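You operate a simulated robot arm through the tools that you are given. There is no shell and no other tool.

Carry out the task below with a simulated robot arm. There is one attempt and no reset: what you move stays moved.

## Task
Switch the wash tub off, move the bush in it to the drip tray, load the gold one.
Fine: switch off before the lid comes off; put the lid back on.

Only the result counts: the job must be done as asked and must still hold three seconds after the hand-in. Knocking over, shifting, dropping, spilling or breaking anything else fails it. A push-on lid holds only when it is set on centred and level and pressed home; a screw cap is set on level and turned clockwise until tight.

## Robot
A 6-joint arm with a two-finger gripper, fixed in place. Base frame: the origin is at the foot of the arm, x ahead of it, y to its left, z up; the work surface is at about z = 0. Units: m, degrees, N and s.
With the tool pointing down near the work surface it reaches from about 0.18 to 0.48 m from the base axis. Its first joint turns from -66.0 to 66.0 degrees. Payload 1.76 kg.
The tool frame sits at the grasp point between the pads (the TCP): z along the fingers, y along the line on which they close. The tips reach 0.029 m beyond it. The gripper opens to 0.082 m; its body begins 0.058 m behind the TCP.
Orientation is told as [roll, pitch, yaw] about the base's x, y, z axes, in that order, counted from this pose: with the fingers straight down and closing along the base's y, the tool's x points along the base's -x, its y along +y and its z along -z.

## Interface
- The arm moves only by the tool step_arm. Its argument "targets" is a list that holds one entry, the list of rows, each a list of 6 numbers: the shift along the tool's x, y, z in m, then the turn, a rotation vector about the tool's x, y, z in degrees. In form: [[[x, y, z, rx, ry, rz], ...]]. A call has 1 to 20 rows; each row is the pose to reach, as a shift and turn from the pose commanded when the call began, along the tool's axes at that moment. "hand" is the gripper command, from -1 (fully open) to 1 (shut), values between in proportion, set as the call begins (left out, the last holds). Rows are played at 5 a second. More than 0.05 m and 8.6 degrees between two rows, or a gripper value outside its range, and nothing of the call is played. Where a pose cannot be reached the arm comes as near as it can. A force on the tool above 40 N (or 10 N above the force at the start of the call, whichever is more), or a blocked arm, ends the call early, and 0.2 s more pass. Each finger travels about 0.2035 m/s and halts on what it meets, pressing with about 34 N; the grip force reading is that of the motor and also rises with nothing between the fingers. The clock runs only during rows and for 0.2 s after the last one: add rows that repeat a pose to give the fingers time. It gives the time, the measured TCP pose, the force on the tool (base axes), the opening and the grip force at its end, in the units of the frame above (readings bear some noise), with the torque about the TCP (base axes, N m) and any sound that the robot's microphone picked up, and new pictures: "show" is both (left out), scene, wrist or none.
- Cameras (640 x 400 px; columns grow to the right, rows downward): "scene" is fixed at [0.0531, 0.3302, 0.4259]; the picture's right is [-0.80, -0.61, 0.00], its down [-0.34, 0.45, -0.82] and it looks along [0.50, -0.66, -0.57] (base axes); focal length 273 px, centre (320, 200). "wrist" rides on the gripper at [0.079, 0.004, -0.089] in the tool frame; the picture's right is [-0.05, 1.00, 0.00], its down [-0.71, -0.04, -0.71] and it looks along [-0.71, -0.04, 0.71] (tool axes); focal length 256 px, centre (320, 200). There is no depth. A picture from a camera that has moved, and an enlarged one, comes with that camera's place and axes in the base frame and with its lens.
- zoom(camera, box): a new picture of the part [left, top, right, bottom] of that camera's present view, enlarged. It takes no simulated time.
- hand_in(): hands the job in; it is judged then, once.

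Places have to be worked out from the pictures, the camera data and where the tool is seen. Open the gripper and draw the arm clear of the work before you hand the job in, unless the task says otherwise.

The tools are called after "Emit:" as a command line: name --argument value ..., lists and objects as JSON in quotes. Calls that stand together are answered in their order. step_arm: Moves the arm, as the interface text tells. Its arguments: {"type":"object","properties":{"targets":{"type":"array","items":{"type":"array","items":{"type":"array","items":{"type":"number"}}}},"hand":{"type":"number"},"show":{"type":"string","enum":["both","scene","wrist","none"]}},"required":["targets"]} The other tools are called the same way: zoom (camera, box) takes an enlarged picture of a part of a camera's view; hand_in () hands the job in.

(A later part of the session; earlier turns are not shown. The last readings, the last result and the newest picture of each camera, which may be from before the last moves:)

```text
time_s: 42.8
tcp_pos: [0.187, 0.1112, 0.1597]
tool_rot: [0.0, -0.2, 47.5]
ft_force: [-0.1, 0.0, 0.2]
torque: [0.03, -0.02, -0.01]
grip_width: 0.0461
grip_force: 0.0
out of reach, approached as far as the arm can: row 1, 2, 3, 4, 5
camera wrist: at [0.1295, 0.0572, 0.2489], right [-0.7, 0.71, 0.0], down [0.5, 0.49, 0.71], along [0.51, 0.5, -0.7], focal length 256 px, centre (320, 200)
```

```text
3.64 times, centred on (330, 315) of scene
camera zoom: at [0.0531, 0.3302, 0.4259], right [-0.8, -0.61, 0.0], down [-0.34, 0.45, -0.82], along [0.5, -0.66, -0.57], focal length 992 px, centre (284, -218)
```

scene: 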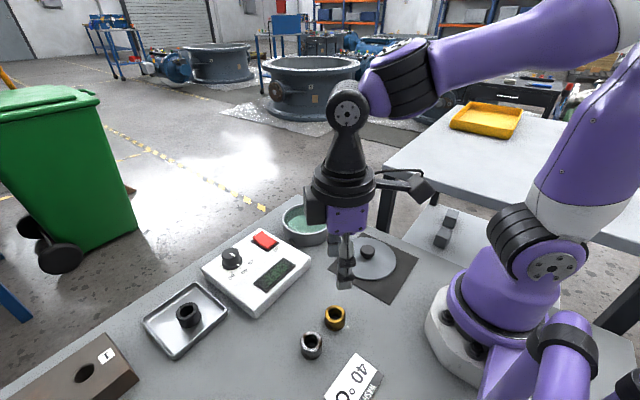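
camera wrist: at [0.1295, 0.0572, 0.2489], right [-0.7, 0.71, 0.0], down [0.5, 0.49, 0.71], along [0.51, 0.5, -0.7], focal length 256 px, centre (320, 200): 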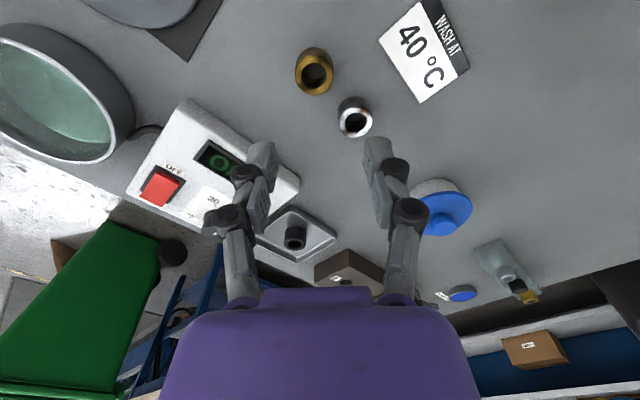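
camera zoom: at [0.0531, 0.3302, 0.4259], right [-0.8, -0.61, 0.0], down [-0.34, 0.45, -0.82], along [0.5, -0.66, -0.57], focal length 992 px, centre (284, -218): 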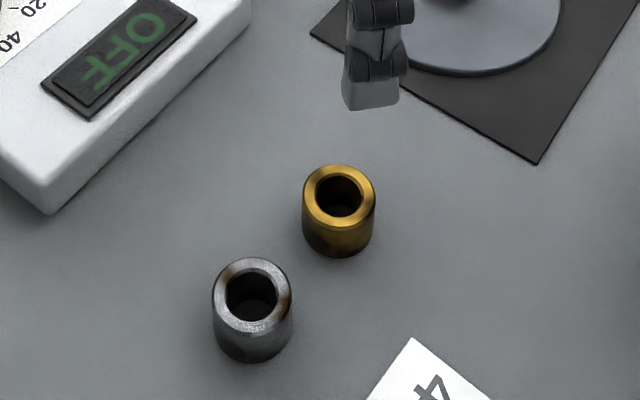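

Gold is at about (0.1895, 0.109) and silver at (0.192, 0.166). I'll shift by 3.5 mm along the tool's -y and descend to just above the gold bush.

Emit:
step_arm --targets '[[[0, -0.0035, 0.0, 0, 0, 0], [0, -0.0035, 0.025, 0, 0, 0], [0, -0.0035, 0.05, 0, 0, 0], [0, -0.0035, 0.075, 0, 0, 0], [0, -0.0035, 0.075, 0, 0, 0]]]'

Emit:
zoom --camera "wrist" --box '[200, 40, 440, 220]'

Emit:
zoom --camera "scene" --box '[280, 250, 390, 370]'

```text
time_s: 44.0
tcp_pos: [0.1908, 0.1091, 0.085]
tool_rot: [0.0, 0.0, 47.4]
ft_force: [-0.1, -1.0, 0.5]
torque: [0.0, 0.0, 0.0]
grip_width: 0.0461
grip_force: 0.0
camera wrist: at [0.1321, 0.0547, 0.1744], right [-0.7, 0.71, 0.0], down [0.5, 0.49, 0.71], along [0.51, 0.5, -0.71], focal length 256 px, centre (320, 200)
```

scene: 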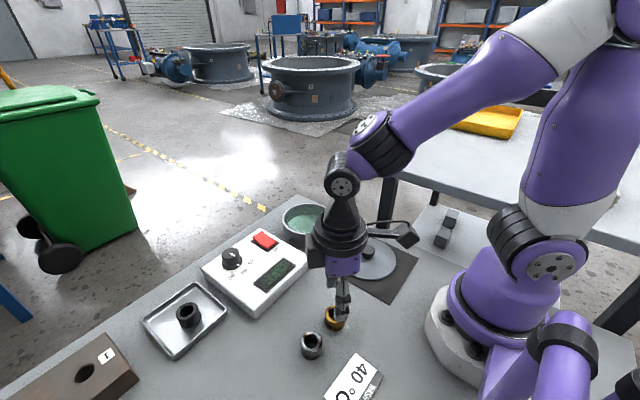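
wrist: 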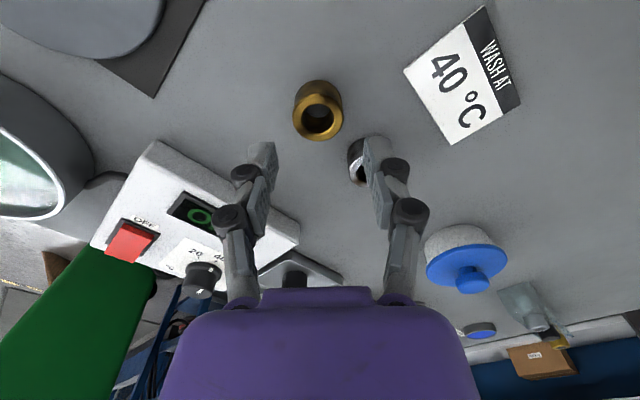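

```text
2.22 times, centred on (320, 130) of wrist
camera zoom: at [0.1321, 0.0547, 0.1744], right [-0.7, 0.71, 0.0], down [0.5, 0.49, 0.71], along [0.51, 0.5, -0.71], focal length 569 px, centre (320, 356)
```

zoom: 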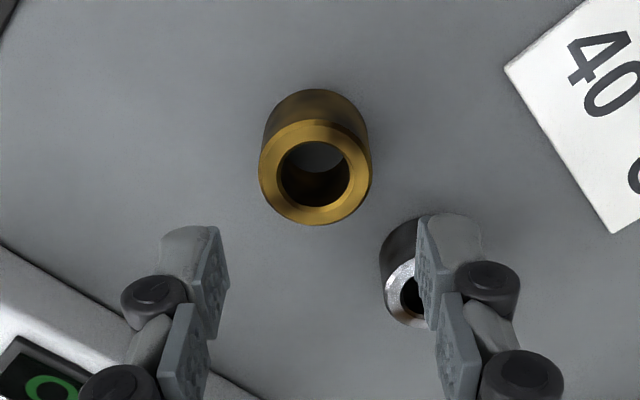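

```text
3.33 times, centred on (335, 310) of scene
camera zoom: at [0.0531, 0.3302, 0.4259], right [-0.8, -0.61, 0.0], down [-0.34, 0.45, -0.82], along [0.5, -0.66, -0.57], focal length 910 px, centre (270, -167)
```

zoom: 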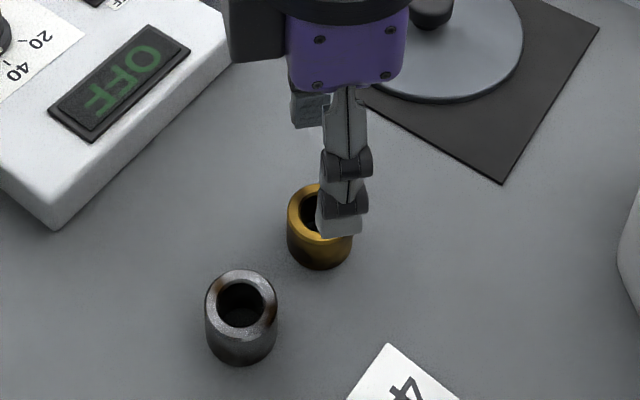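

Comparing with where a centred bush should appear, gold is about 3.5 mm towards the tool's +x and 1.3 mm towards -y. I'll correct that and lower part-way to recheck.

Emit:
step_arm --targets '[[[0.0035, -0.0013, 0.0, 0, 0, 0], [0.0035, -0.0013, 0.01, 0, 0, 0], [0.0035, -0.0013, 0.022, 0, 0, 0], [0.0035, -0.0013, 0.022, 0, 0, 0]]]'

Emit:
zoom --camera "wrist" --box '[200, 40, 440, 220]'

Emit:
zoom --camera "scene" --box '[280, 250, 390, 370]'

```text
time_s: 45.0
tcp_pos: [0.1887, 0.1051, 0.0634]
tool_rot: [0.0, -0.1, 47.4]
ft_force: [0.0, 0.0, -0.8]
torque: [0.03, 0.0, 0.02]
grip_width: 0.0458
grip_force: 0.1
camera wrist: at [0.131, 0.0509, 0.1527], right [-0.7, 0.71, 0.0], down [0.5, 0.49, 0.71], along [0.51, 0.5, -0.71], focal length 256 px, centre (320, 200)
```

scene: 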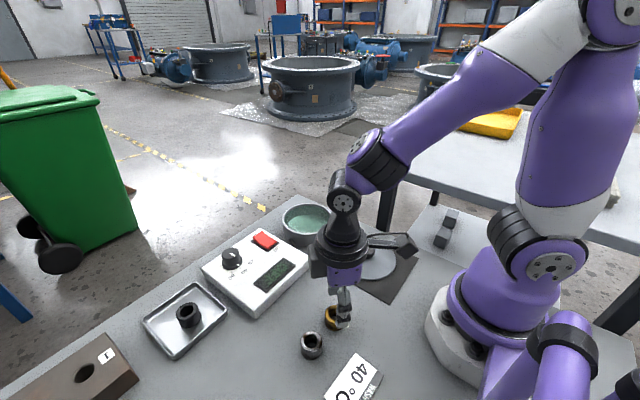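
wrist: 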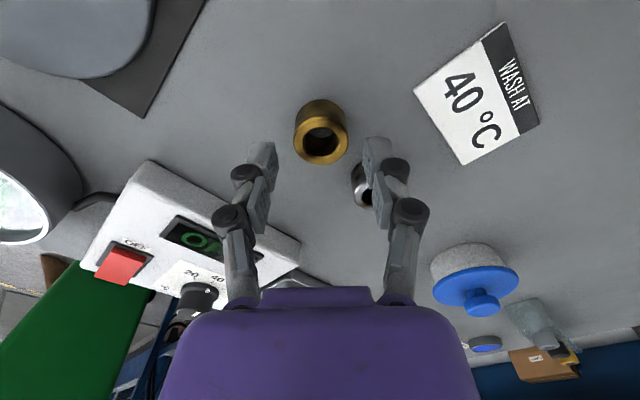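

```text
2.22 times, centred on (320, 130) of wrist
camera zoom: at [0.131, 0.0509, 0.1527], right [-0.7, 0.71, 0.0], down [0.5, 0.49, 0.71], along [0.51, 0.5, -0.71], focal length 569 px, centre (320, 356)
```

zoom: 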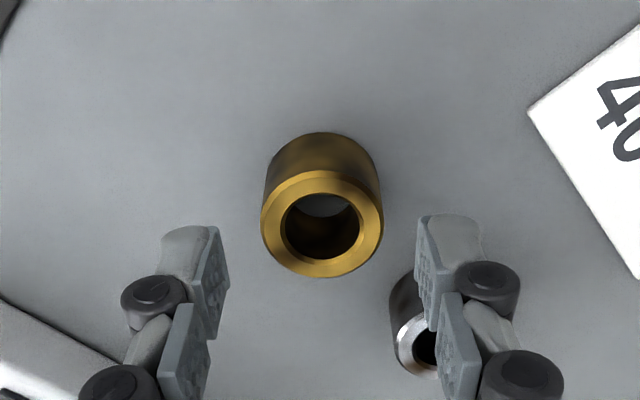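

```text
3.33 times, centred on (335, 310) of scene
camera zoom: at [0.0531, 0.3302, 0.4259], right [-0.8, -0.61, 0.0], down [-0.34, 0.45, -0.82], along [0.5, -0.66, -0.57], focal length 910 px, centre (270, -167)
```

zoom: 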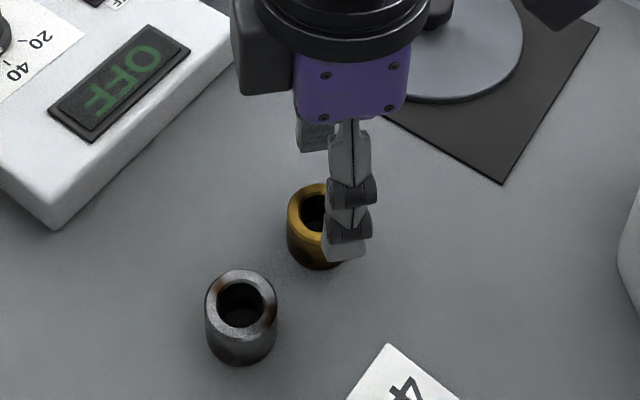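

Now it is centred within about 1 mm. I'll lower to TCP z≈0.040 around the gold bush and close.

Emit:
step_arm --targets '[[[0.0007, 0, 0.008, 0, 0, 0], [0.0007, 0, 0.016, 0, 0, 0], [0.0007, 0, 0.0232, 0, 0, 0], [0.0007, 0, 0.0232, 0, 0, 0]]]'

Emit:
zoom --camera "wrist" --box '[200, 40, 440, 220]'

```text
time_s: 46.0
tcp_pos: [0.1905, 0.1047, 0.0399]
tool_rot: [0.1, -0.1, 47.4]
ft_force: [0.7, 0.1, 0.4]
torque: [0.02, 0.04, -0.01]
grip_width: 0.0456
grip_force: 0.0
camera wrist: at [0.1309, 0.0505, 0.1294], right [-0.7, 0.71, 0.0], down [0.5, 0.49, 0.71], along [0.51, 0.5, -0.71], focal length 256 px, centre (320, 200)
```

scene: 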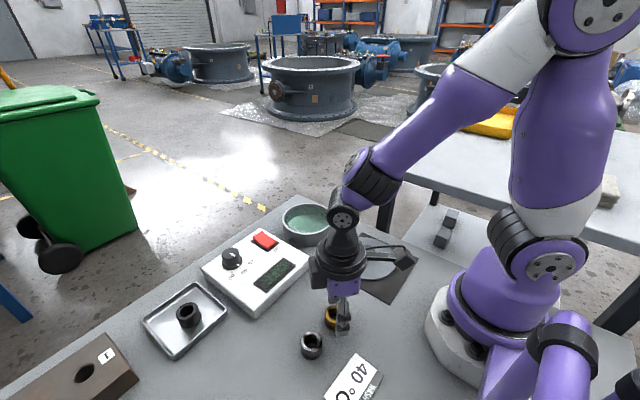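
wrist: 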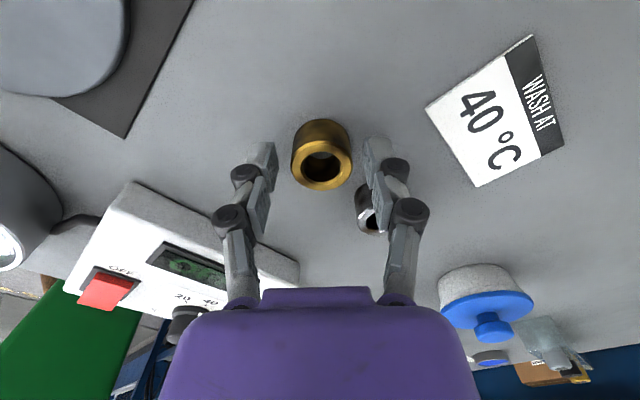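

```text
2.22 times, centred on (320, 130) of wrist
camera zoom: at [0.1309, 0.0505, 0.1294], right [-0.7, 0.71, 0.0], down [0.5, 0.49, 0.71], along [0.51, 0.5, -0.71], focal length 569 px, centre (320, 356)
```

zoom: 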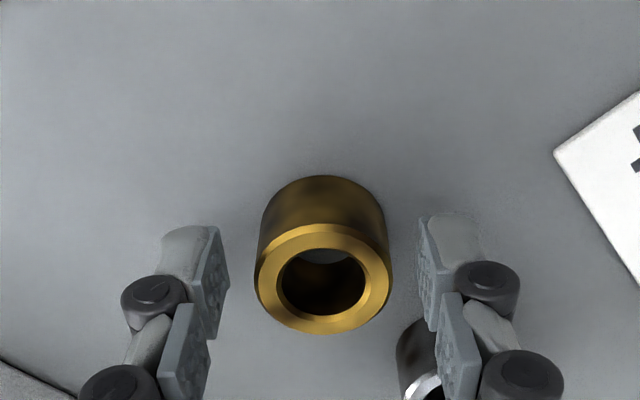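

The gold bush is centred. Closing on it.

Emit:
step_arm --targets '[[[0, 0, 0, 0, 0, 0], [0, 0, 0, 0, 0, 0], [0, 0, 0, 0, 0, 0]]]' --hand 1 --show "wrist"

```text
time_s: 46.8
tcp_pos: [0.1893, 0.1067, 0.0403]
tool_rot: [0.0, -0.2, 47.4]
ft_force: [1.1, 1.2, 1.6]
torque: [0.05, 0.0, 0.05]
grip_width: 0.0318
grip_force: 33.8
camera wrist: at [0.1309, 0.0505, 0.1295], right [-0.7, 0.71, 0.0], down [0.5, 0.49, 0.71], along [0.51, 0.5, -0.71], focal length 256 px, centre (320, 200)
```

wrist: 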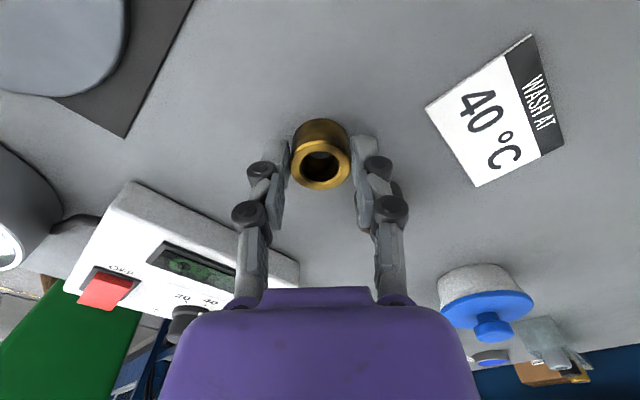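

Gold is gripped (31.8 mm). I'll lift it straight up first.

Emit:
step_arm --targets '[[[0, 0, -0.01, 0, 0, 0], [0, 0, -0.035, 0, 0, 0], [0, 0, -0.065, 0, 0, 0], [0, 0, -0.085, 0, 0, 0], [0, 0, -0.085, 0, 0, 0]]]'

Emit:
zoom --camera "scene" --box '[280, 230, 390, 370]'

```text
time_s: 48.0
tcp_pos: [0.1885, 0.1045, 0.1255]
tool_rot: [-0.1, 0.0, 47.4]
ft_force: [-0.5, -0.2, -1.4]
torque: [0.02, -0.01, -0.01]
grip_width: 0.0319
grip_force: 33.5
camera wrist: at [0.1308, 0.0499, 0.2151], right [-0.7, 0.71, 0.0], down [0.5, 0.49, 0.71], along [0.51, 0.5, -0.71], focal length 256 px, centre (320, 200)
```

scene: 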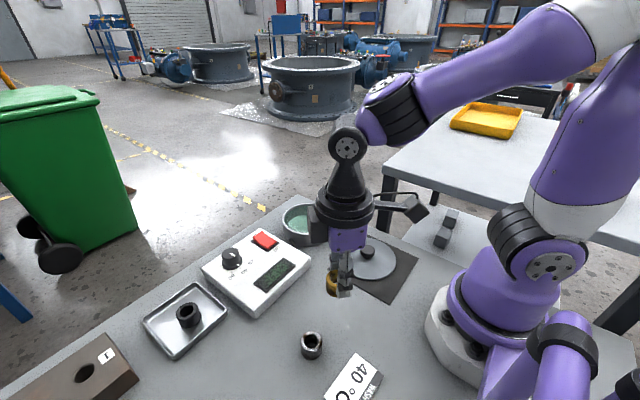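
wrist: 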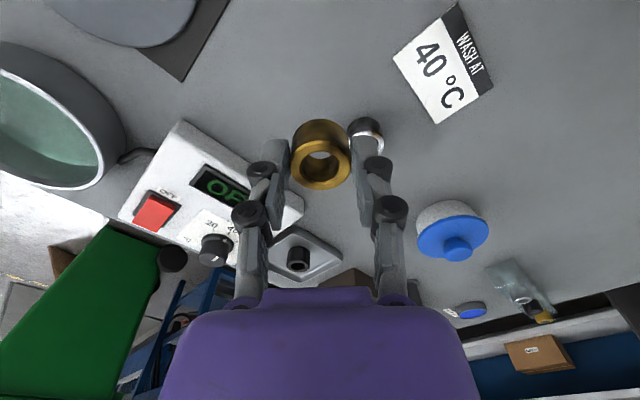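

```text
2.86 times, centred on (335, 300) of scene
camera zoom: at [0.0531, 0.3302, 0.4259], right [-0.8, -0.61, 0.0], down [-0.34, 0.45, -0.82], along [0.5, -0.66, -0.57], focal length 780 px, centre (277, -86)
```

zoom: 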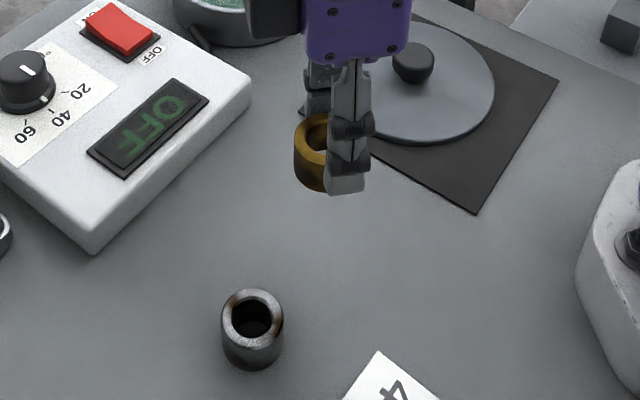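

Silver wasn't disturbed. I'll carry gold towards the tub while turning the yaw back to 0, first half of the way.

Emit:
step_arm --targets '[[[-0.0017, -0.0295, 0, 0, 0, 5.9], [-0.0034, -0.0591, 0, 0, 0, 11.8], [-0.0051, -0.0886, 0, 0, 0, 17.7], [-0.0068, -0.1182, 0, 0, 0, 23.7], [-0.0068, -0.1182, 0, 0, 0, 23.7]]]'

```text
time_s: 49.2
tcp_pos: [0.2808, 0.0297, 0.126]
tool_rot: [0.1, 0.0, 23.6]
ft_force: [0.2, 0.6, -1.5]
torque: [0.0, -0.02, 0.01]
grip_width: 0.0317
grip_force: 34.3
camera wrist: at [0.2044, 0.0022, 0.2145], right [-0.35, 0.94, 0.0], down [0.66, 0.25, 0.71], along [0.66, 0.25, -0.71], focal length 256 px, centre (320, 200)
```

scene: 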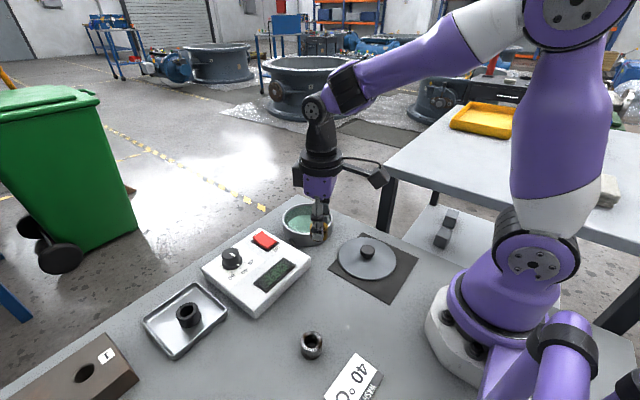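
wrist: 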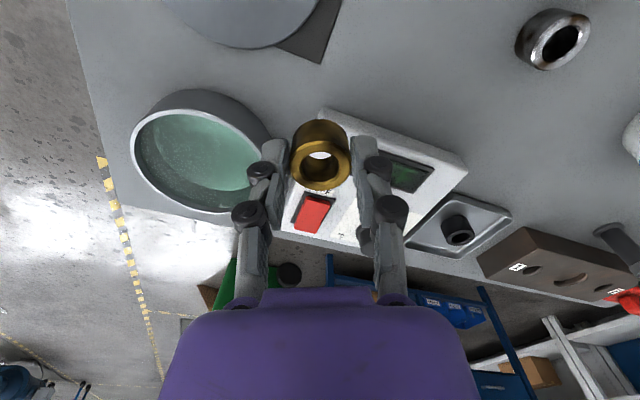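

All rows reached. Continuing to above the tub centre with yaw back to 0.

Emit:
step_arm --targets '[[[-0.0134, -0.0264, 0, 0, 0, 5.9], [-0.0268, -0.0528, 0, 0, 0, 11.8], [-0.0402, -0.0791, 0, 0, 0, 17.7], [-0.0537, -0.1055, 0, 0, 0, 23.7], [-0.0537, -0.1055, 0, 0, 0, 23.7]]]'

Emit:
zoom --camera "wrist" --box '[200, 0, 440, 200]'

Emit:
zoom --camera "scene" --box '[265, 155, 365, 250]'

```text
time_s: 50.4
tcp_pos: [0.3724, -0.0455, 0.1259]
tool_rot: [0.0, -0.1, -0.1]
ft_force: [0.2, 1.2, -0.8]
torque: [0.0, 0.02, 0.05]
grip_width: 0.0318
grip_force: 34.0
camera wrist: at [0.2915, -0.0399, 0.2148], right [0.05, 1.0, 0.0], down [0.71, -0.04, 0.71], along [0.71, -0.04, -0.71], focal length 256 px, centre (320, 200)
```

scene: 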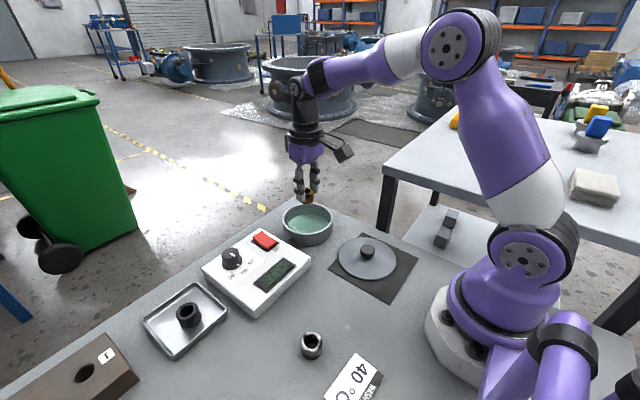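
wrist: 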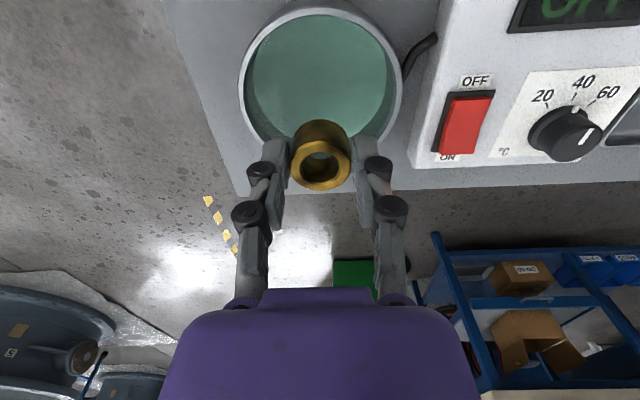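

```text
2.00 times, centred on (320, 100) of wrist
camera zoom: at [0.2915, -0.0399, 0.2148], right [0.05, 1.0, 0.0], down [0.71, -0.04, 0.71], along [0.71, -0.04, -0.71], focal length 512 px, centre (320, 400)
```

zoom: 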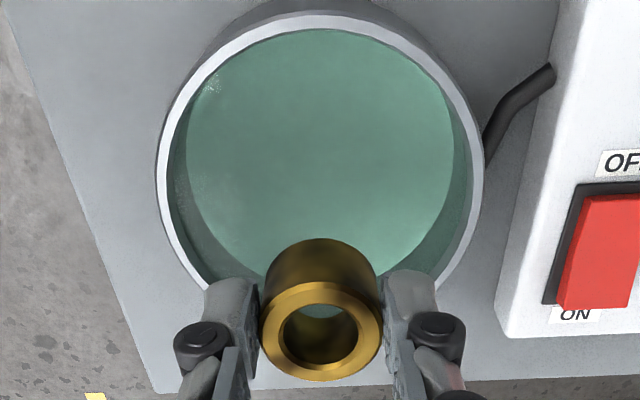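

```text
4.21 times, centred on (315, 202) of scene
camera zoom: at [0.0532, 0.3302, 0.4259], right [-0.8, -0.61, 0.0], down [-0.34, 0.45, -0.82], along [0.5, -0.66, -0.57], focal length 1149 px, centre (341, 190)
```

zoom: 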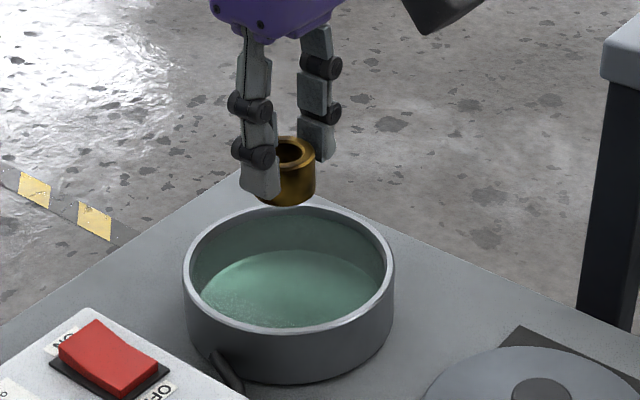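

The gold bush is over the tub centre, matching the earlier pick position. I'll lower it into the tub to just above the floor.

Emit:
step_arm --targets '[[[0, 0, 0.02, 0, 0, 0], [0, 0, 0.035, 0, 0, 0], [0, 0, 0.05, 0, 0, 0], [0, 0, 0.06, 0, 0, 0], [0, 0, 0.07, 0, 0, 0], [0, 0, 0.077, 0, 0, 0], [0, 0, 0.077, 0, 0, 0]]]'

Emit:
zoom --camera "wrist" --box '[200, 40, 440, 220]'

```text
time_s: 52.0
tcp_pos: [0.3713, -0.0448, 0.0475]
tool_rot: [0.1, -0.1, -0.1]
ft_force: [0.0, 0.3, -1.6]
torque: [0.03, -0.01, -0.02]
grip_width: 0.0321
grip_force: 34.1
camera wrist: at [0.2911, -0.0396, 0.137], right [0.05, 1.0, 0.0], down [0.71, -0.04, 0.71], along [0.71, -0.04, -0.71], focal length 256 px, centre (320, 200)
```

scene: 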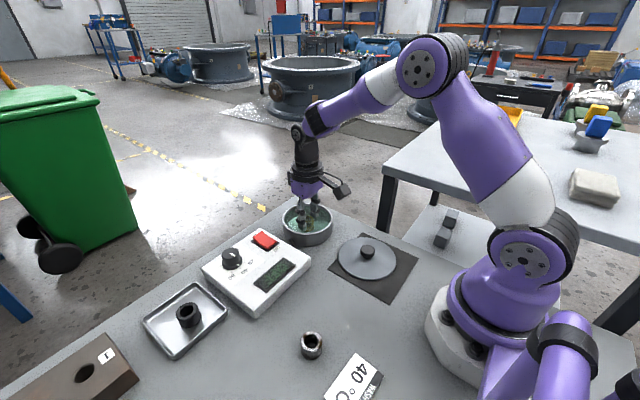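
wrist: 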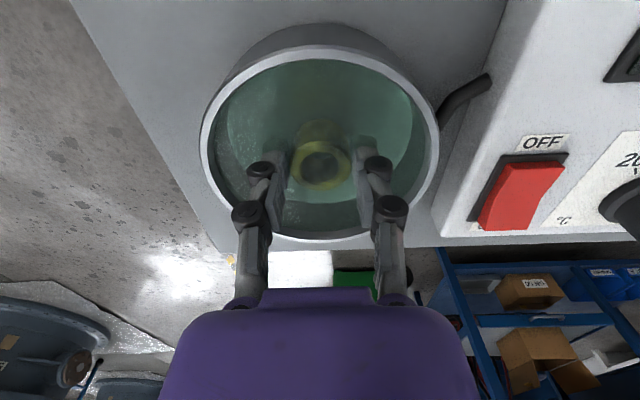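

```text
2.22 times, centred on (320, 130) of wrist
camera zoom: at [0.2911, -0.0396, 0.137], right [0.05, 1.0, 0.0], down [0.71, -0.04, 0.71], along [0.71, -0.04, -0.71], focal length 569 px, centre (320, 356)
```

zoom: 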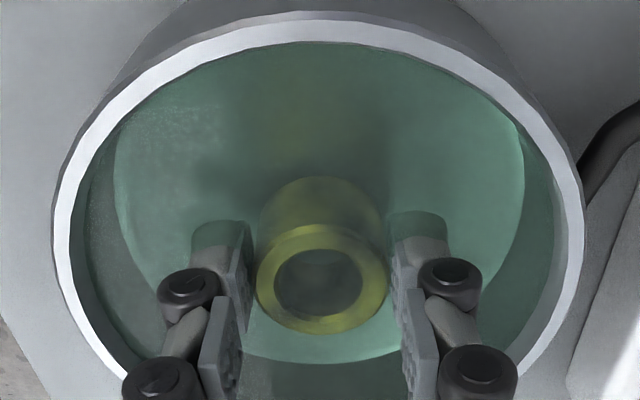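

The bush is just above the tub floor. I'll lower in 1 mm steps until contact.

Emit:
step_arm --targets '[[[0, 0, 0.001, 0, 0, 0], [0, 0, 0.002, 0, 0, 0], [0, 0, 0.003, 0, 0, 0], [0, 0, 0.003, 0, 0, 0]]]' --show "none"

```text
time_s: 53.0
tcp_pos: [0.3717, -0.0439, 0.0447]
tool_rot: [0.1, -0.2, 0.1]
ft_force: [-1.1, 0.1, -0.8]
torque: [-0.04, -0.02, 0.05]
grip_width: 0.0315
grip_force: 33.9
```

Emit:
step_arm --targets '[[[0, 0, 0.001, 0, 0, 0], [0, 0, 0.001, 0, 0, 0]]]' --show "none"

Emit:
step_arm --targets '[[[0, 0, 0.0007, 0, 0, 0], [0, 0, 0.0007, 0, 0, 0]]]' --show "none"

```text
time_s: 53.6
tcp_pos: [0.3723, -0.0445, 0.0442]
tool_rot: [0.1, -0.1, 0.0]
ft_force: [-6.2, 2.2, 15.8]
torque: [-0.01, 0.08, -0.01]
grip_width: 0.0318
grip_force: 33.8
```

```text
time_s: 54.2
tcp_pos: [0.3714, -0.045, 0.0441]
tool_rot: [0.1, -0.2, 0.0]
ft_force: [-4.8, 2.8, 20.1]
torque: [0.12, 0.09, 0.0]
grip_width: 0.0319
grip_force: 33.5
```

Contact on the tub floor (≈20 N). I'll relieve 1 mm and open part-way only, to about 46 mm, so the fingers stay clear of the rim.

Emit:
step_arm --targets '[[[0, 0, -0.0007, 0, 0, 0], [0, 0, -0.0012, 0, 0, 0]]]' --show "none"

Emit:
step_arm --targets '[[[0, 0, 0, 0, 0, 0], [0, 0, 0, 0, 0, 0], [0, 0, 0, 0, 0, 0]]]' --hand -0.12 --show "wrist"

Emit:
zoom --camera "wrist" --box '[200, 40, 440, 220]'

```text
time_s: 54.8
tcp_pos: [0.3729, -0.045, 0.043]
tool_rot: [0.1, 0.1, 0.0]
ft_force: [-0.9, -0.7, -1.4]
torque: [0.02, 0.0, -0.01]
grip_width: 0.0315
grip_force: 33.6
```

```text
time_s: 55.6
tcp_pos: [0.3723, -0.0442, 0.0438]
tool_rot: [0.1, -0.2, 0.0]
ft_force: [0.2, -0.4, 0.0]
torque: [0.01, -0.01, -0.01]
grip_width: 0.0458
grip_force: 0.2
camera wrist: at [0.2913, -0.0395, 0.1339], right [0.05, 1.0, 0.0], down [0.71, -0.04, 0.71], along [0.71, -0.04, -0.71], focal length 256 px, centre (320, 200)
```

wrist: 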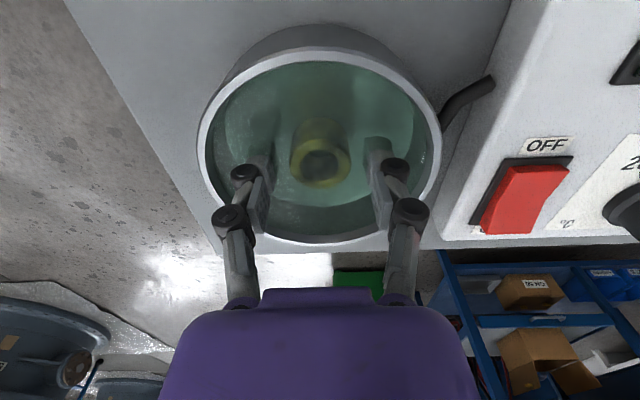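

```text
2.22 times, centred on (320, 130) of wrist
camera zoom: at [0.2913, -0.0395, 0.1339], right [0.05, 1.0, 0.0], down [0.71, -0.04, 0.71], along [0.71, -0.04, -0.71], focal length 569 px, centre (320, 356)
```

zoom: 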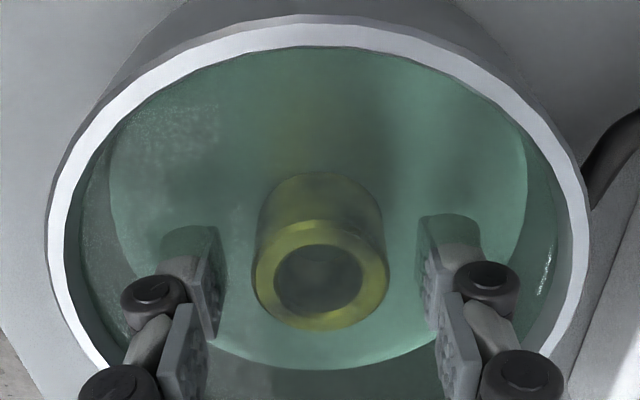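

Gold is standing upright in the tub. I'll rise straight out and take a careful look at the tub rim from above, to fix the lid target.

Emit:
step_arm --targets '[[[0, 0, -0.015, 0, 0, 0], [0, 0, -0.035, 0, 0, 0], [0, 0, -0.07, 0, 0, 0], [0, 0, -0.1, 0, 0, 0], [0, 0, -0.12, 0, 0, 0], [0, 0, -0.12, 0, 0, 0]]]'

Emit:
zoom --camera "wrist" --box '[220, 10, 420, 170]'

Emit:
zoom --camera "scene" --box '[265, 185, 365, 260]'

```text
time_s: 57.0
tcp_pos: [0.3718, -0.0456, 0.1638]
tool_rot: [0.0, 0.0, -0.1]
ft_force: [-0.2, 0.2, 0.5]
torque: [-0.01, -0.03, 0.01]
grip_width: 0.0458
grip_force: 0.0
camera wrist: at [0.2913, -0.04, 0.2536], right [0.05, 1.0, 0.0], down [0.71, -0.04, 0.71], along [0.71, -0.04, -0.71], focal length 256 px, centre (320, 200)
```

scene: 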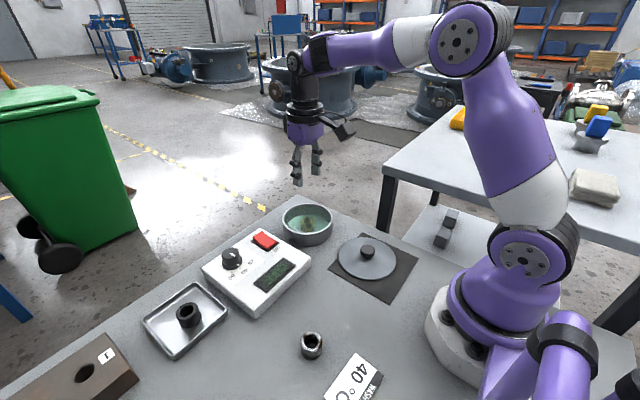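
wrist: 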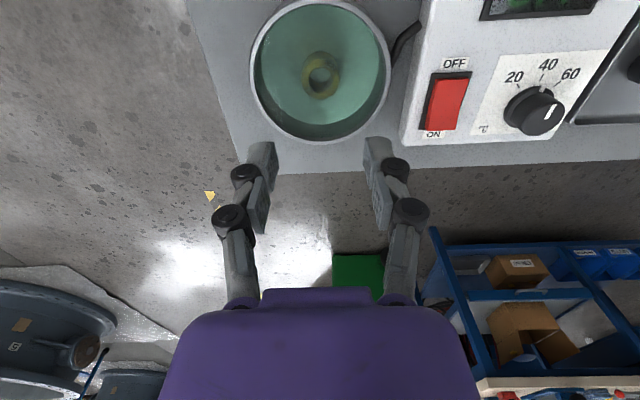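

```text
2.50 times, centred on (320, 90) of wrist
camera zoom: at [0.2913, -0.04, 0.2536], right [0.05, 1.0, 0.0], down [0.71, -0.04, 0.71], along [0.71, -0.04, -0.71], focal length 640 px, centre (320, 475)
```

zoom: 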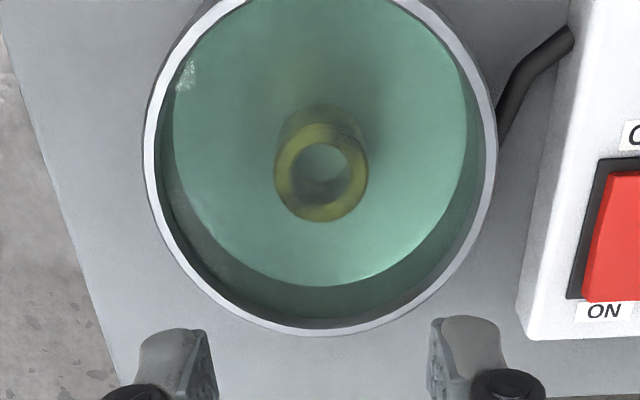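

```text
5.33 times, centred on (315, 222) of scene
camera zoom: at [0.0531, 0.3302, 0.4259], right [-0.8, -0.61, 0.0], down [-0.34, 0.45, -0.82], along [0.5, -0.66, -0.57], focal length 1456 px, centre (347, 80)
```

zoom: 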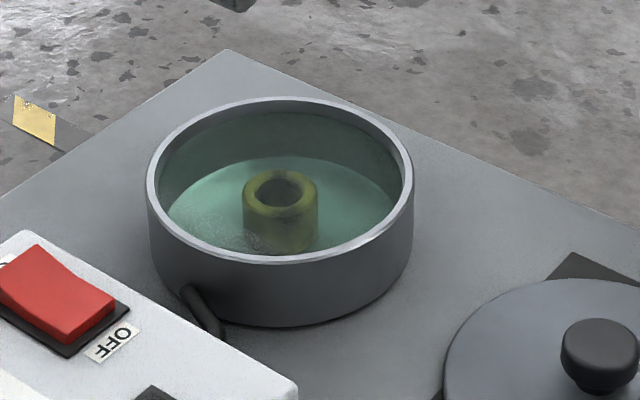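

Gold stands near the tub centre. I'll back off a little in x so the whole rim is in view, to measure the tub centre for the lid.

Emit:
step_arm --targets '[[[0.02, 0, 0, 0, 0, 0], [0.036, 0, 0, 0, 0, 0], [0.036, 0, 0, 0, 0, 0]]]' --hand -1 --show "wrist"

Emit:
zoom --camera "wrist" --box '[230, 20, 410, 160]'

```text
time_s: 57.8
tcp_pos: [0.3362, -0.0451, 0.1648]
tool_rot: [0.1, 0.0, 0.0]
ft_force: [0.2, 0.1, 1.2]
torque: [0.01, -0.01, 0.02]
grip_width: 0.082
grip_force: 0.1
camera wrist: at [0.2556, -0.04, 0.2537], right [0.05, 1.0, 0.0], down [0.71, -0.04, 0.71], along [0.71, -0.04, -0.71], focal length 256 px, centre (320, 200)
```

wrist: 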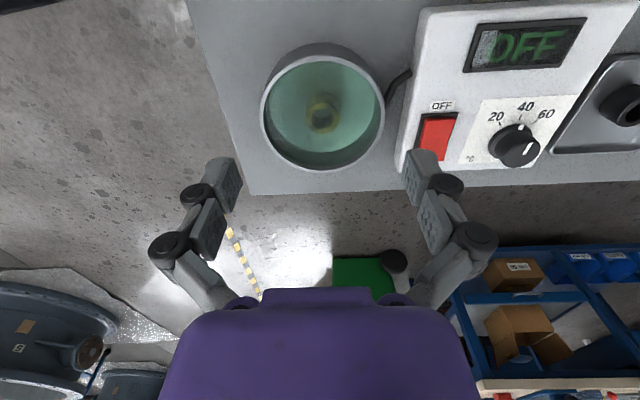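

```text
2.86 times, centred on (320, 90) of wrist
camera zoom: at [0.2556, -0.04, 0.2537], right [0.05, 1.0, 0.0], down [0.71, -0.04, 0.71], along [0.71, -0.04, -0.71], focal length 731 px, centre (320, 514)
```

zoom: 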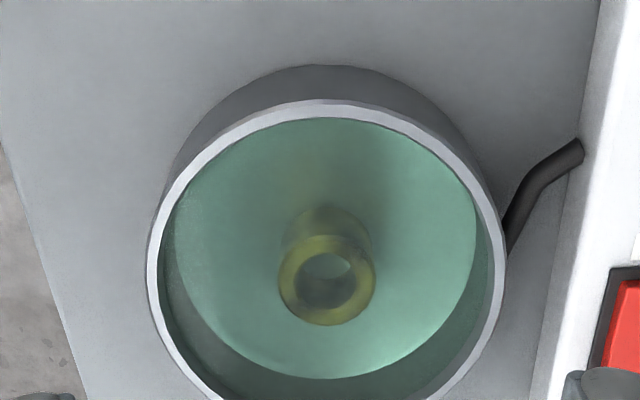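

The rim's far edge is cropped, so I'll zoom with a larger box.

Emit:
zoom --camera "wrist" --box '[230, 30, 420, 180]'

```text
2.67 times, centred on (325, 105) of wrist
camera zoom: at [0.2556, -0.04, 0.2537], right [0.05, 1.0, 0.0], down [0.71, -0.04, 0.71], along [0.71, -0.04, -0.71], focal length 683 px, centre (307, 453)
```

zoom: 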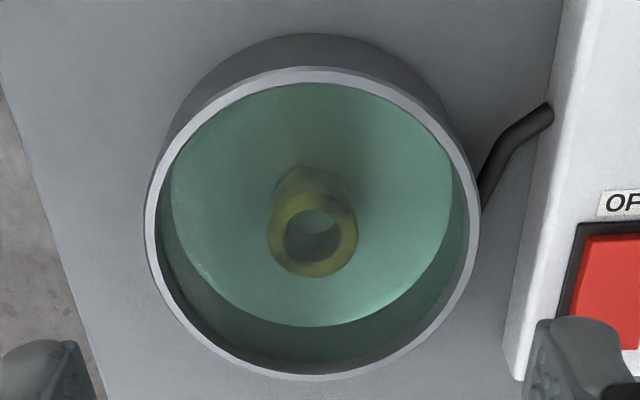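

From this view the tub centre is at about (0.3715, -0.0435) in the camera-derived frame, about 1 mm from where I released gold. Now I'll go back to the lid, with its knob at about (0.215, -0.047) in that frame, and hover above it.

Emit:
step_arm --targets '[[[0.03, -0.0007, 0, 0, 0, 0], [0.06, -0.0014, 0, 0, 0, 0], [0.09, -0.002, 0, 0, 0, 0], [0.12, -0.0029, 0.01, 0, 0, 0], [0.12, -0.0029, 0.04, 0, 0, 0], [0.12, -0.0029, 0.07, 0, 0, 0], [0.12, -0.0029, 0.07, 0, 0, 0]]]'

Emit:
zoom --camera "wrist" --box '[180, 0, 460, 220]'

Emit:
zoom --camera "scene" --box '[330, 210, 430, 290]'

```text
time_s: 59.4
tcp_pos: [0.2157, -0.0469, 0.0952]
tool_rot: [0.1, 0.0, 0.0]
ft_force: [0.1, 0.8, 0.1]
torque: [0.0, 0.01, 0.0]
grip_width: 0.0817
grip_force: 0.0
camera wrist: at [0.1352, -0.042, 0.1842], right [0.05, 1.0, 0.0], down [0.71, -0.04, 0.71], along [0.71, -0.04, -0.71], focal length 256 px, centre (320, 200)
```

scene: 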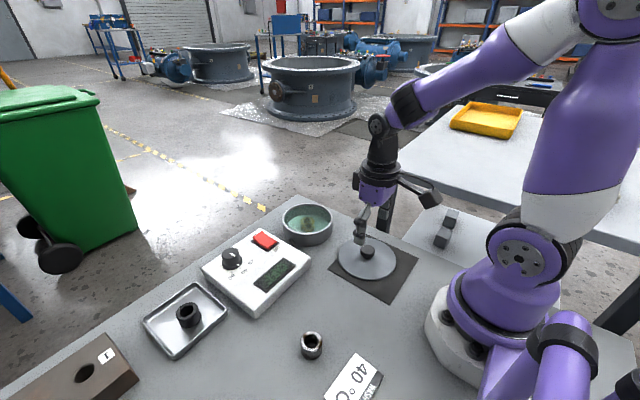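
wrist: 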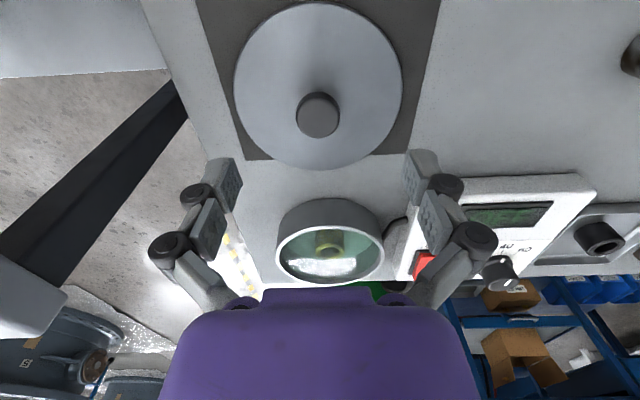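

```text
1.82 times, centred on (320, 110) of wrist
camera zoom: at [0.1352, -0.042, 0.1842], right [0.05, 1.0, 0.0], down [0.71, -0.04, 0.71], along [0.71, -0.04, -0.71], focal length 465 px, centre (320, 364)
```

zoom: 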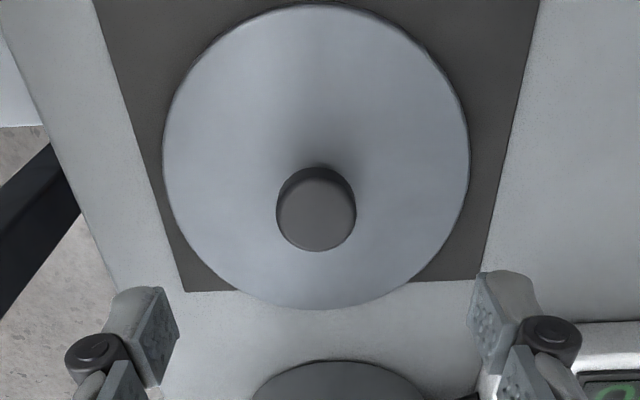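

```text
5.00 times, centred on (380, 250) of scene
camera zoom: at [0.0531, 0.3302, 0.4259], right [-0.8, -0.61, 0.0], down [-0.34, 0.45, -0.82], along [0.5, -0.66, -0.57], focal length 1365 px, centre (20, -50)
```

zoom: 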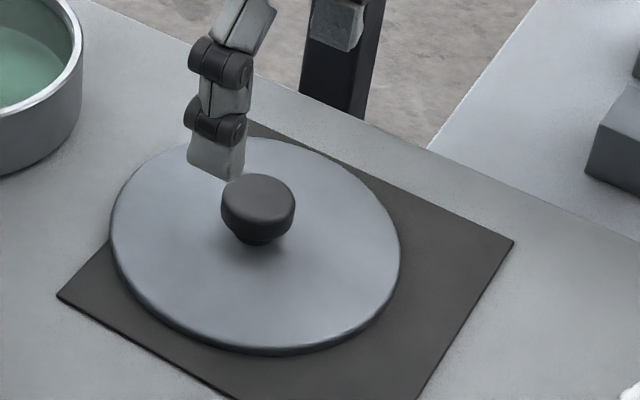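

The knob is about 2.7 mm further in x and 1.5 mm in -y than the gripper centre. I'll correct that and descend with the fingers open around the knob.

Emit:
step_arm --targets '[[[-0.0027, -0.0015, 0, 0, 0, 0], [-0.0027, -0.0015, 0.015, 0, 0, 0], [-0.0027, -0.0015, 0.03, 0, 0, 0], [-0.0027, -0.0015, 0.042, 0, 0, 0], [-0.0027, -0.0015, 0.0485, 0, 0, 0], [-0.0027, -0.0015, 0.0485, 0, 0, 0]]]'

Emit:
zoom --camera "wrist" --box '[180, 0, 460, 220]'

Emit:
zoom --camera "scene" --box '[330, 210, 430, 290]'

```text
time_s: 60.8
tcp_pos: [0.2201, -0.0489, 0.0463]
tool_rot: [0.1, 0.0, 0.0]
ft_force: [0.0, 0.6, -0.1]
torque: [-0.01, 0.0, 0.01]
grip_width: 0.082
grip_force: 0.2
camera wrist: at [0.1382, -0.0439, 0.1345], right [0.05, 1.0, 0.0], down [0.71, -0.04, 0.71], along [0.71, -0.04, -0.71], focal length 256 px, centre (320, 200)
```

scene: 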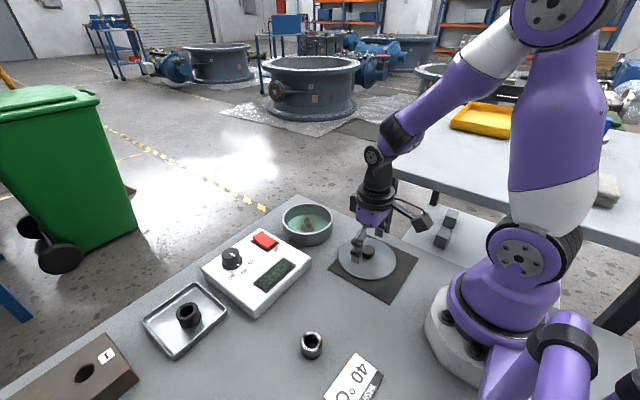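
wrist: 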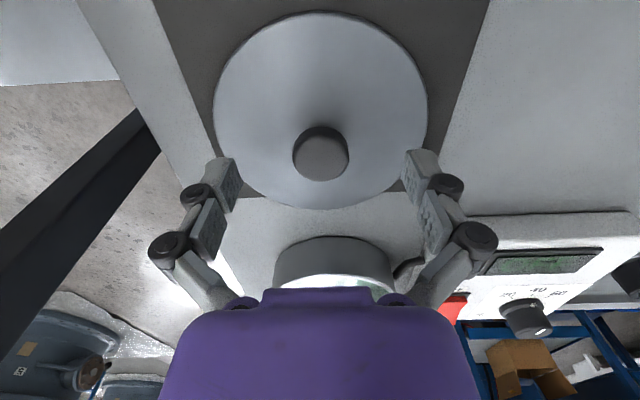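

```text
1.82 times, centred on (320, 110) of wrist
camera zoom: at [0.1382, -0.0439, 0.1345], right [0.05, 1.0, 0.0], down [0.71, -0.04, 0.71], along [0.71, -0.04, -0.71], focal length 465 px, centre (320, 364)
```

zoom: 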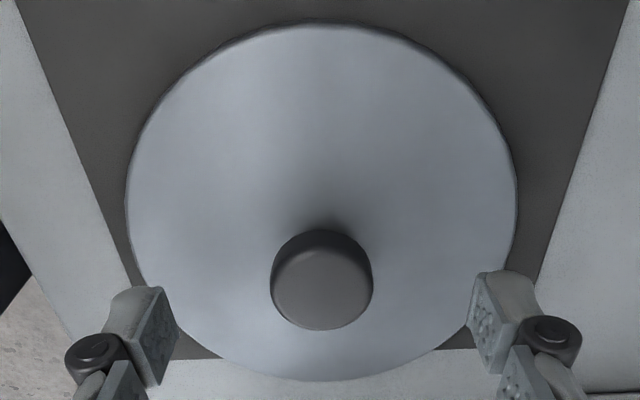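

```text
5.00 times, centred on (380, 250) of scene
camera zoom: at [0.0531, 0.3302, 0.4259], right [-0.8, -0.61, 0.0], down [-0.34, 0.45, -0.82], along [0.5, -0.66, -0.57], focal length 1365 px, centre (20, -50)
```

zoom: 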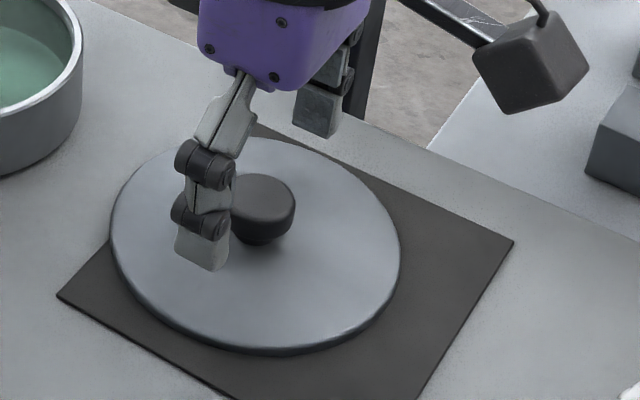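

The knob is now centred between the fingers. Closing on it.

Emit:
step_arm --targets '[[[0, 0, 0, 0, 0, 0], [0, 0, 0, 0, 0, 0], [0, 0, 0, 0, 0, 0]]]' --hand 1 --show "wrist"

Emit:
zoom --camera "wrist" --box '[180, 0, 460, 220]'

Emit:
zoom --camera "scene" --box '[330, 210, 430, 290]'

```text
time_s: 61.6
tcp_pos: [0.2192, -0.0494, 0.0462]
tool_rot: [0.1, -0.2, 0.0]
ft_force: [1.5, 2.4, 18.9]
torque: [0.06, -0.04, 0.01]
grip_width: 0.0289
grip_force: 33.5
camera wrist: at [0.1386, -0.044, 0.1348], right [0.05, 1.0, 0.0], down [0.7, -0.04, 0.71], along [0.71, -0.04, -0.7], focal length 256 px, centre (320, 200)
```

wrist: 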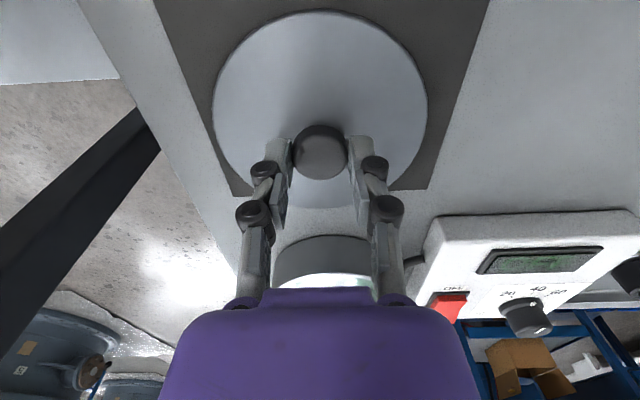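

```text
1.82 times, centred on (320, 110) of wrist
camera zoom: at [0.1386, -0.044, 0.1348], right [0.05, 1.0, 0.0], down [0.7, -0.04, 0.71], along [0.71, -0.04, -0.7], focal length 465 px, centre (320, 364)
```

zoom: 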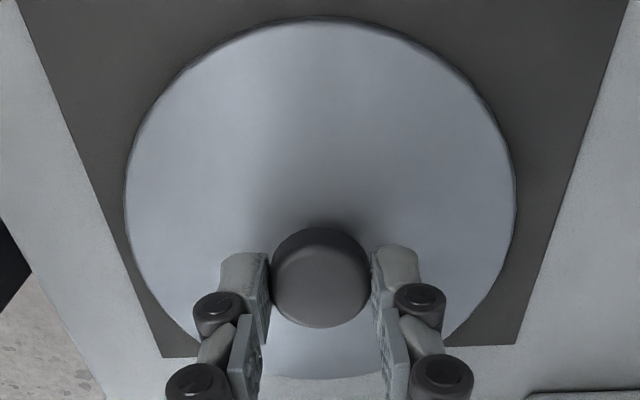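

```text
5.00 times, centred on (380, 250) of scene
camera zoom: at [0.0531, 0.3302, 0.4259], right [-0.8, -0.61, 0.0], down [-0.34, 0.45, -0.82], along [0.5, -0.66, -0.57], focal length 1365 px, centre (20, -50)
```

zoom: 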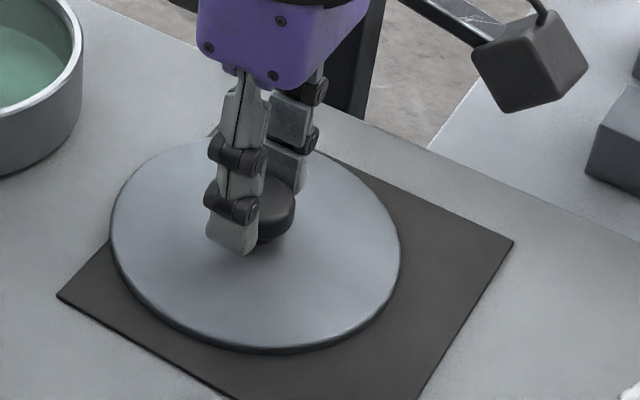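

Gripped (28.9 mm), with some downward push from the closing fingers. I'll lift the lid straight up and check that it is level.

Emit:
step_arm --targets '[[[0, 0, -0.005, 0, 0, 0], [0, 0, -0.02, 0, 0, 0], [0, 0, -0.05, 0, 0, 0], [0, 0, -0.085, 0, 0, 0], [0, 0, -0.105, 0, 0, 0], [0, 0, -0.105, 0, 0, 0]]]'

Emit:
zoom --camera "wrist" --box '[180, 0, 460, 220]'

Emit:
zoom --camera "scene" --box '[310, 150, 430, 250]'

```text
time_s: 63.0
tcp_pos: [0.2185, -0.0482, 0.1508]
tool_rot: [0.1, -0.1, -0.1]
ft_force: [0.1, -0.7, -0.7]
torque: [0.03, 0.01, 0.03]
grip_width: 0.0288
grip_force: 34.2
camera wrist: at [0.1379, -0.0437, 0.2403], right [0.05, 1.0, 0.0], down [0.71, -0.04, 0.71], along [0.71, -0.04, -0.71], focal length 256 px, centre (320, 200)
```

scene: 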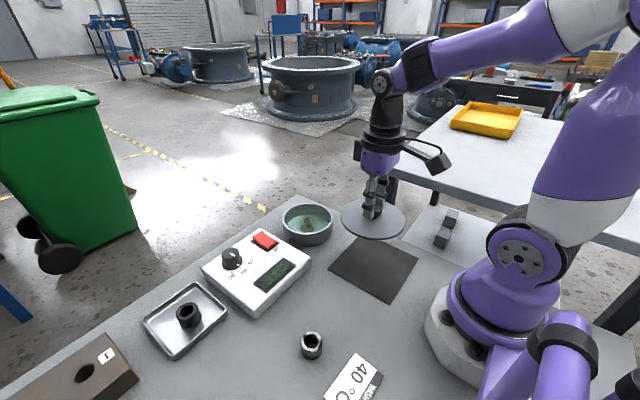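
wrist: 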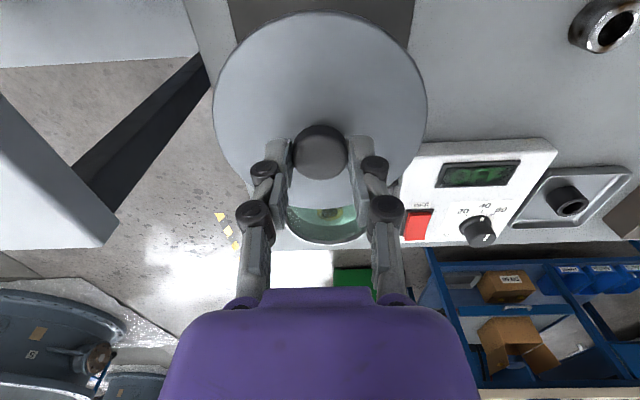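

```text
1.82 times, centred on (320, 110) of wrist
camera zoom: at [0.1379, -0.0437, 0.2403], right [0.05, 1.0, 0.0], down [0.71, -0.04, 0.71], along [0.71, -0.04, -0.71], focal length 465 px, centre (320, 364)
```

zoom: 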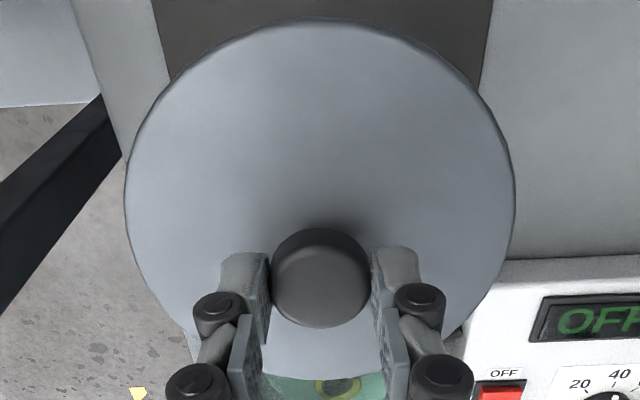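

```text
4.00 times, centred on (370, 200) of scene
camera zoom: at [0.0531, 0.3302, 0.4259], right [-0.8, -0.61, 0.0], down [-0.34, 0.45, -0.82], along [0.5, -0.66, -0.57], focal length 1092 px, centre (120, 200)
```

zoom: 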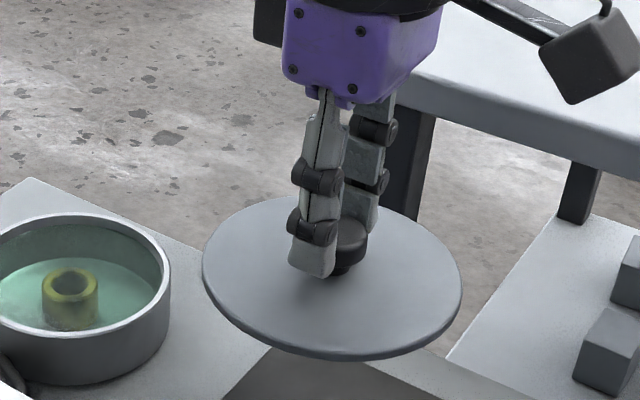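

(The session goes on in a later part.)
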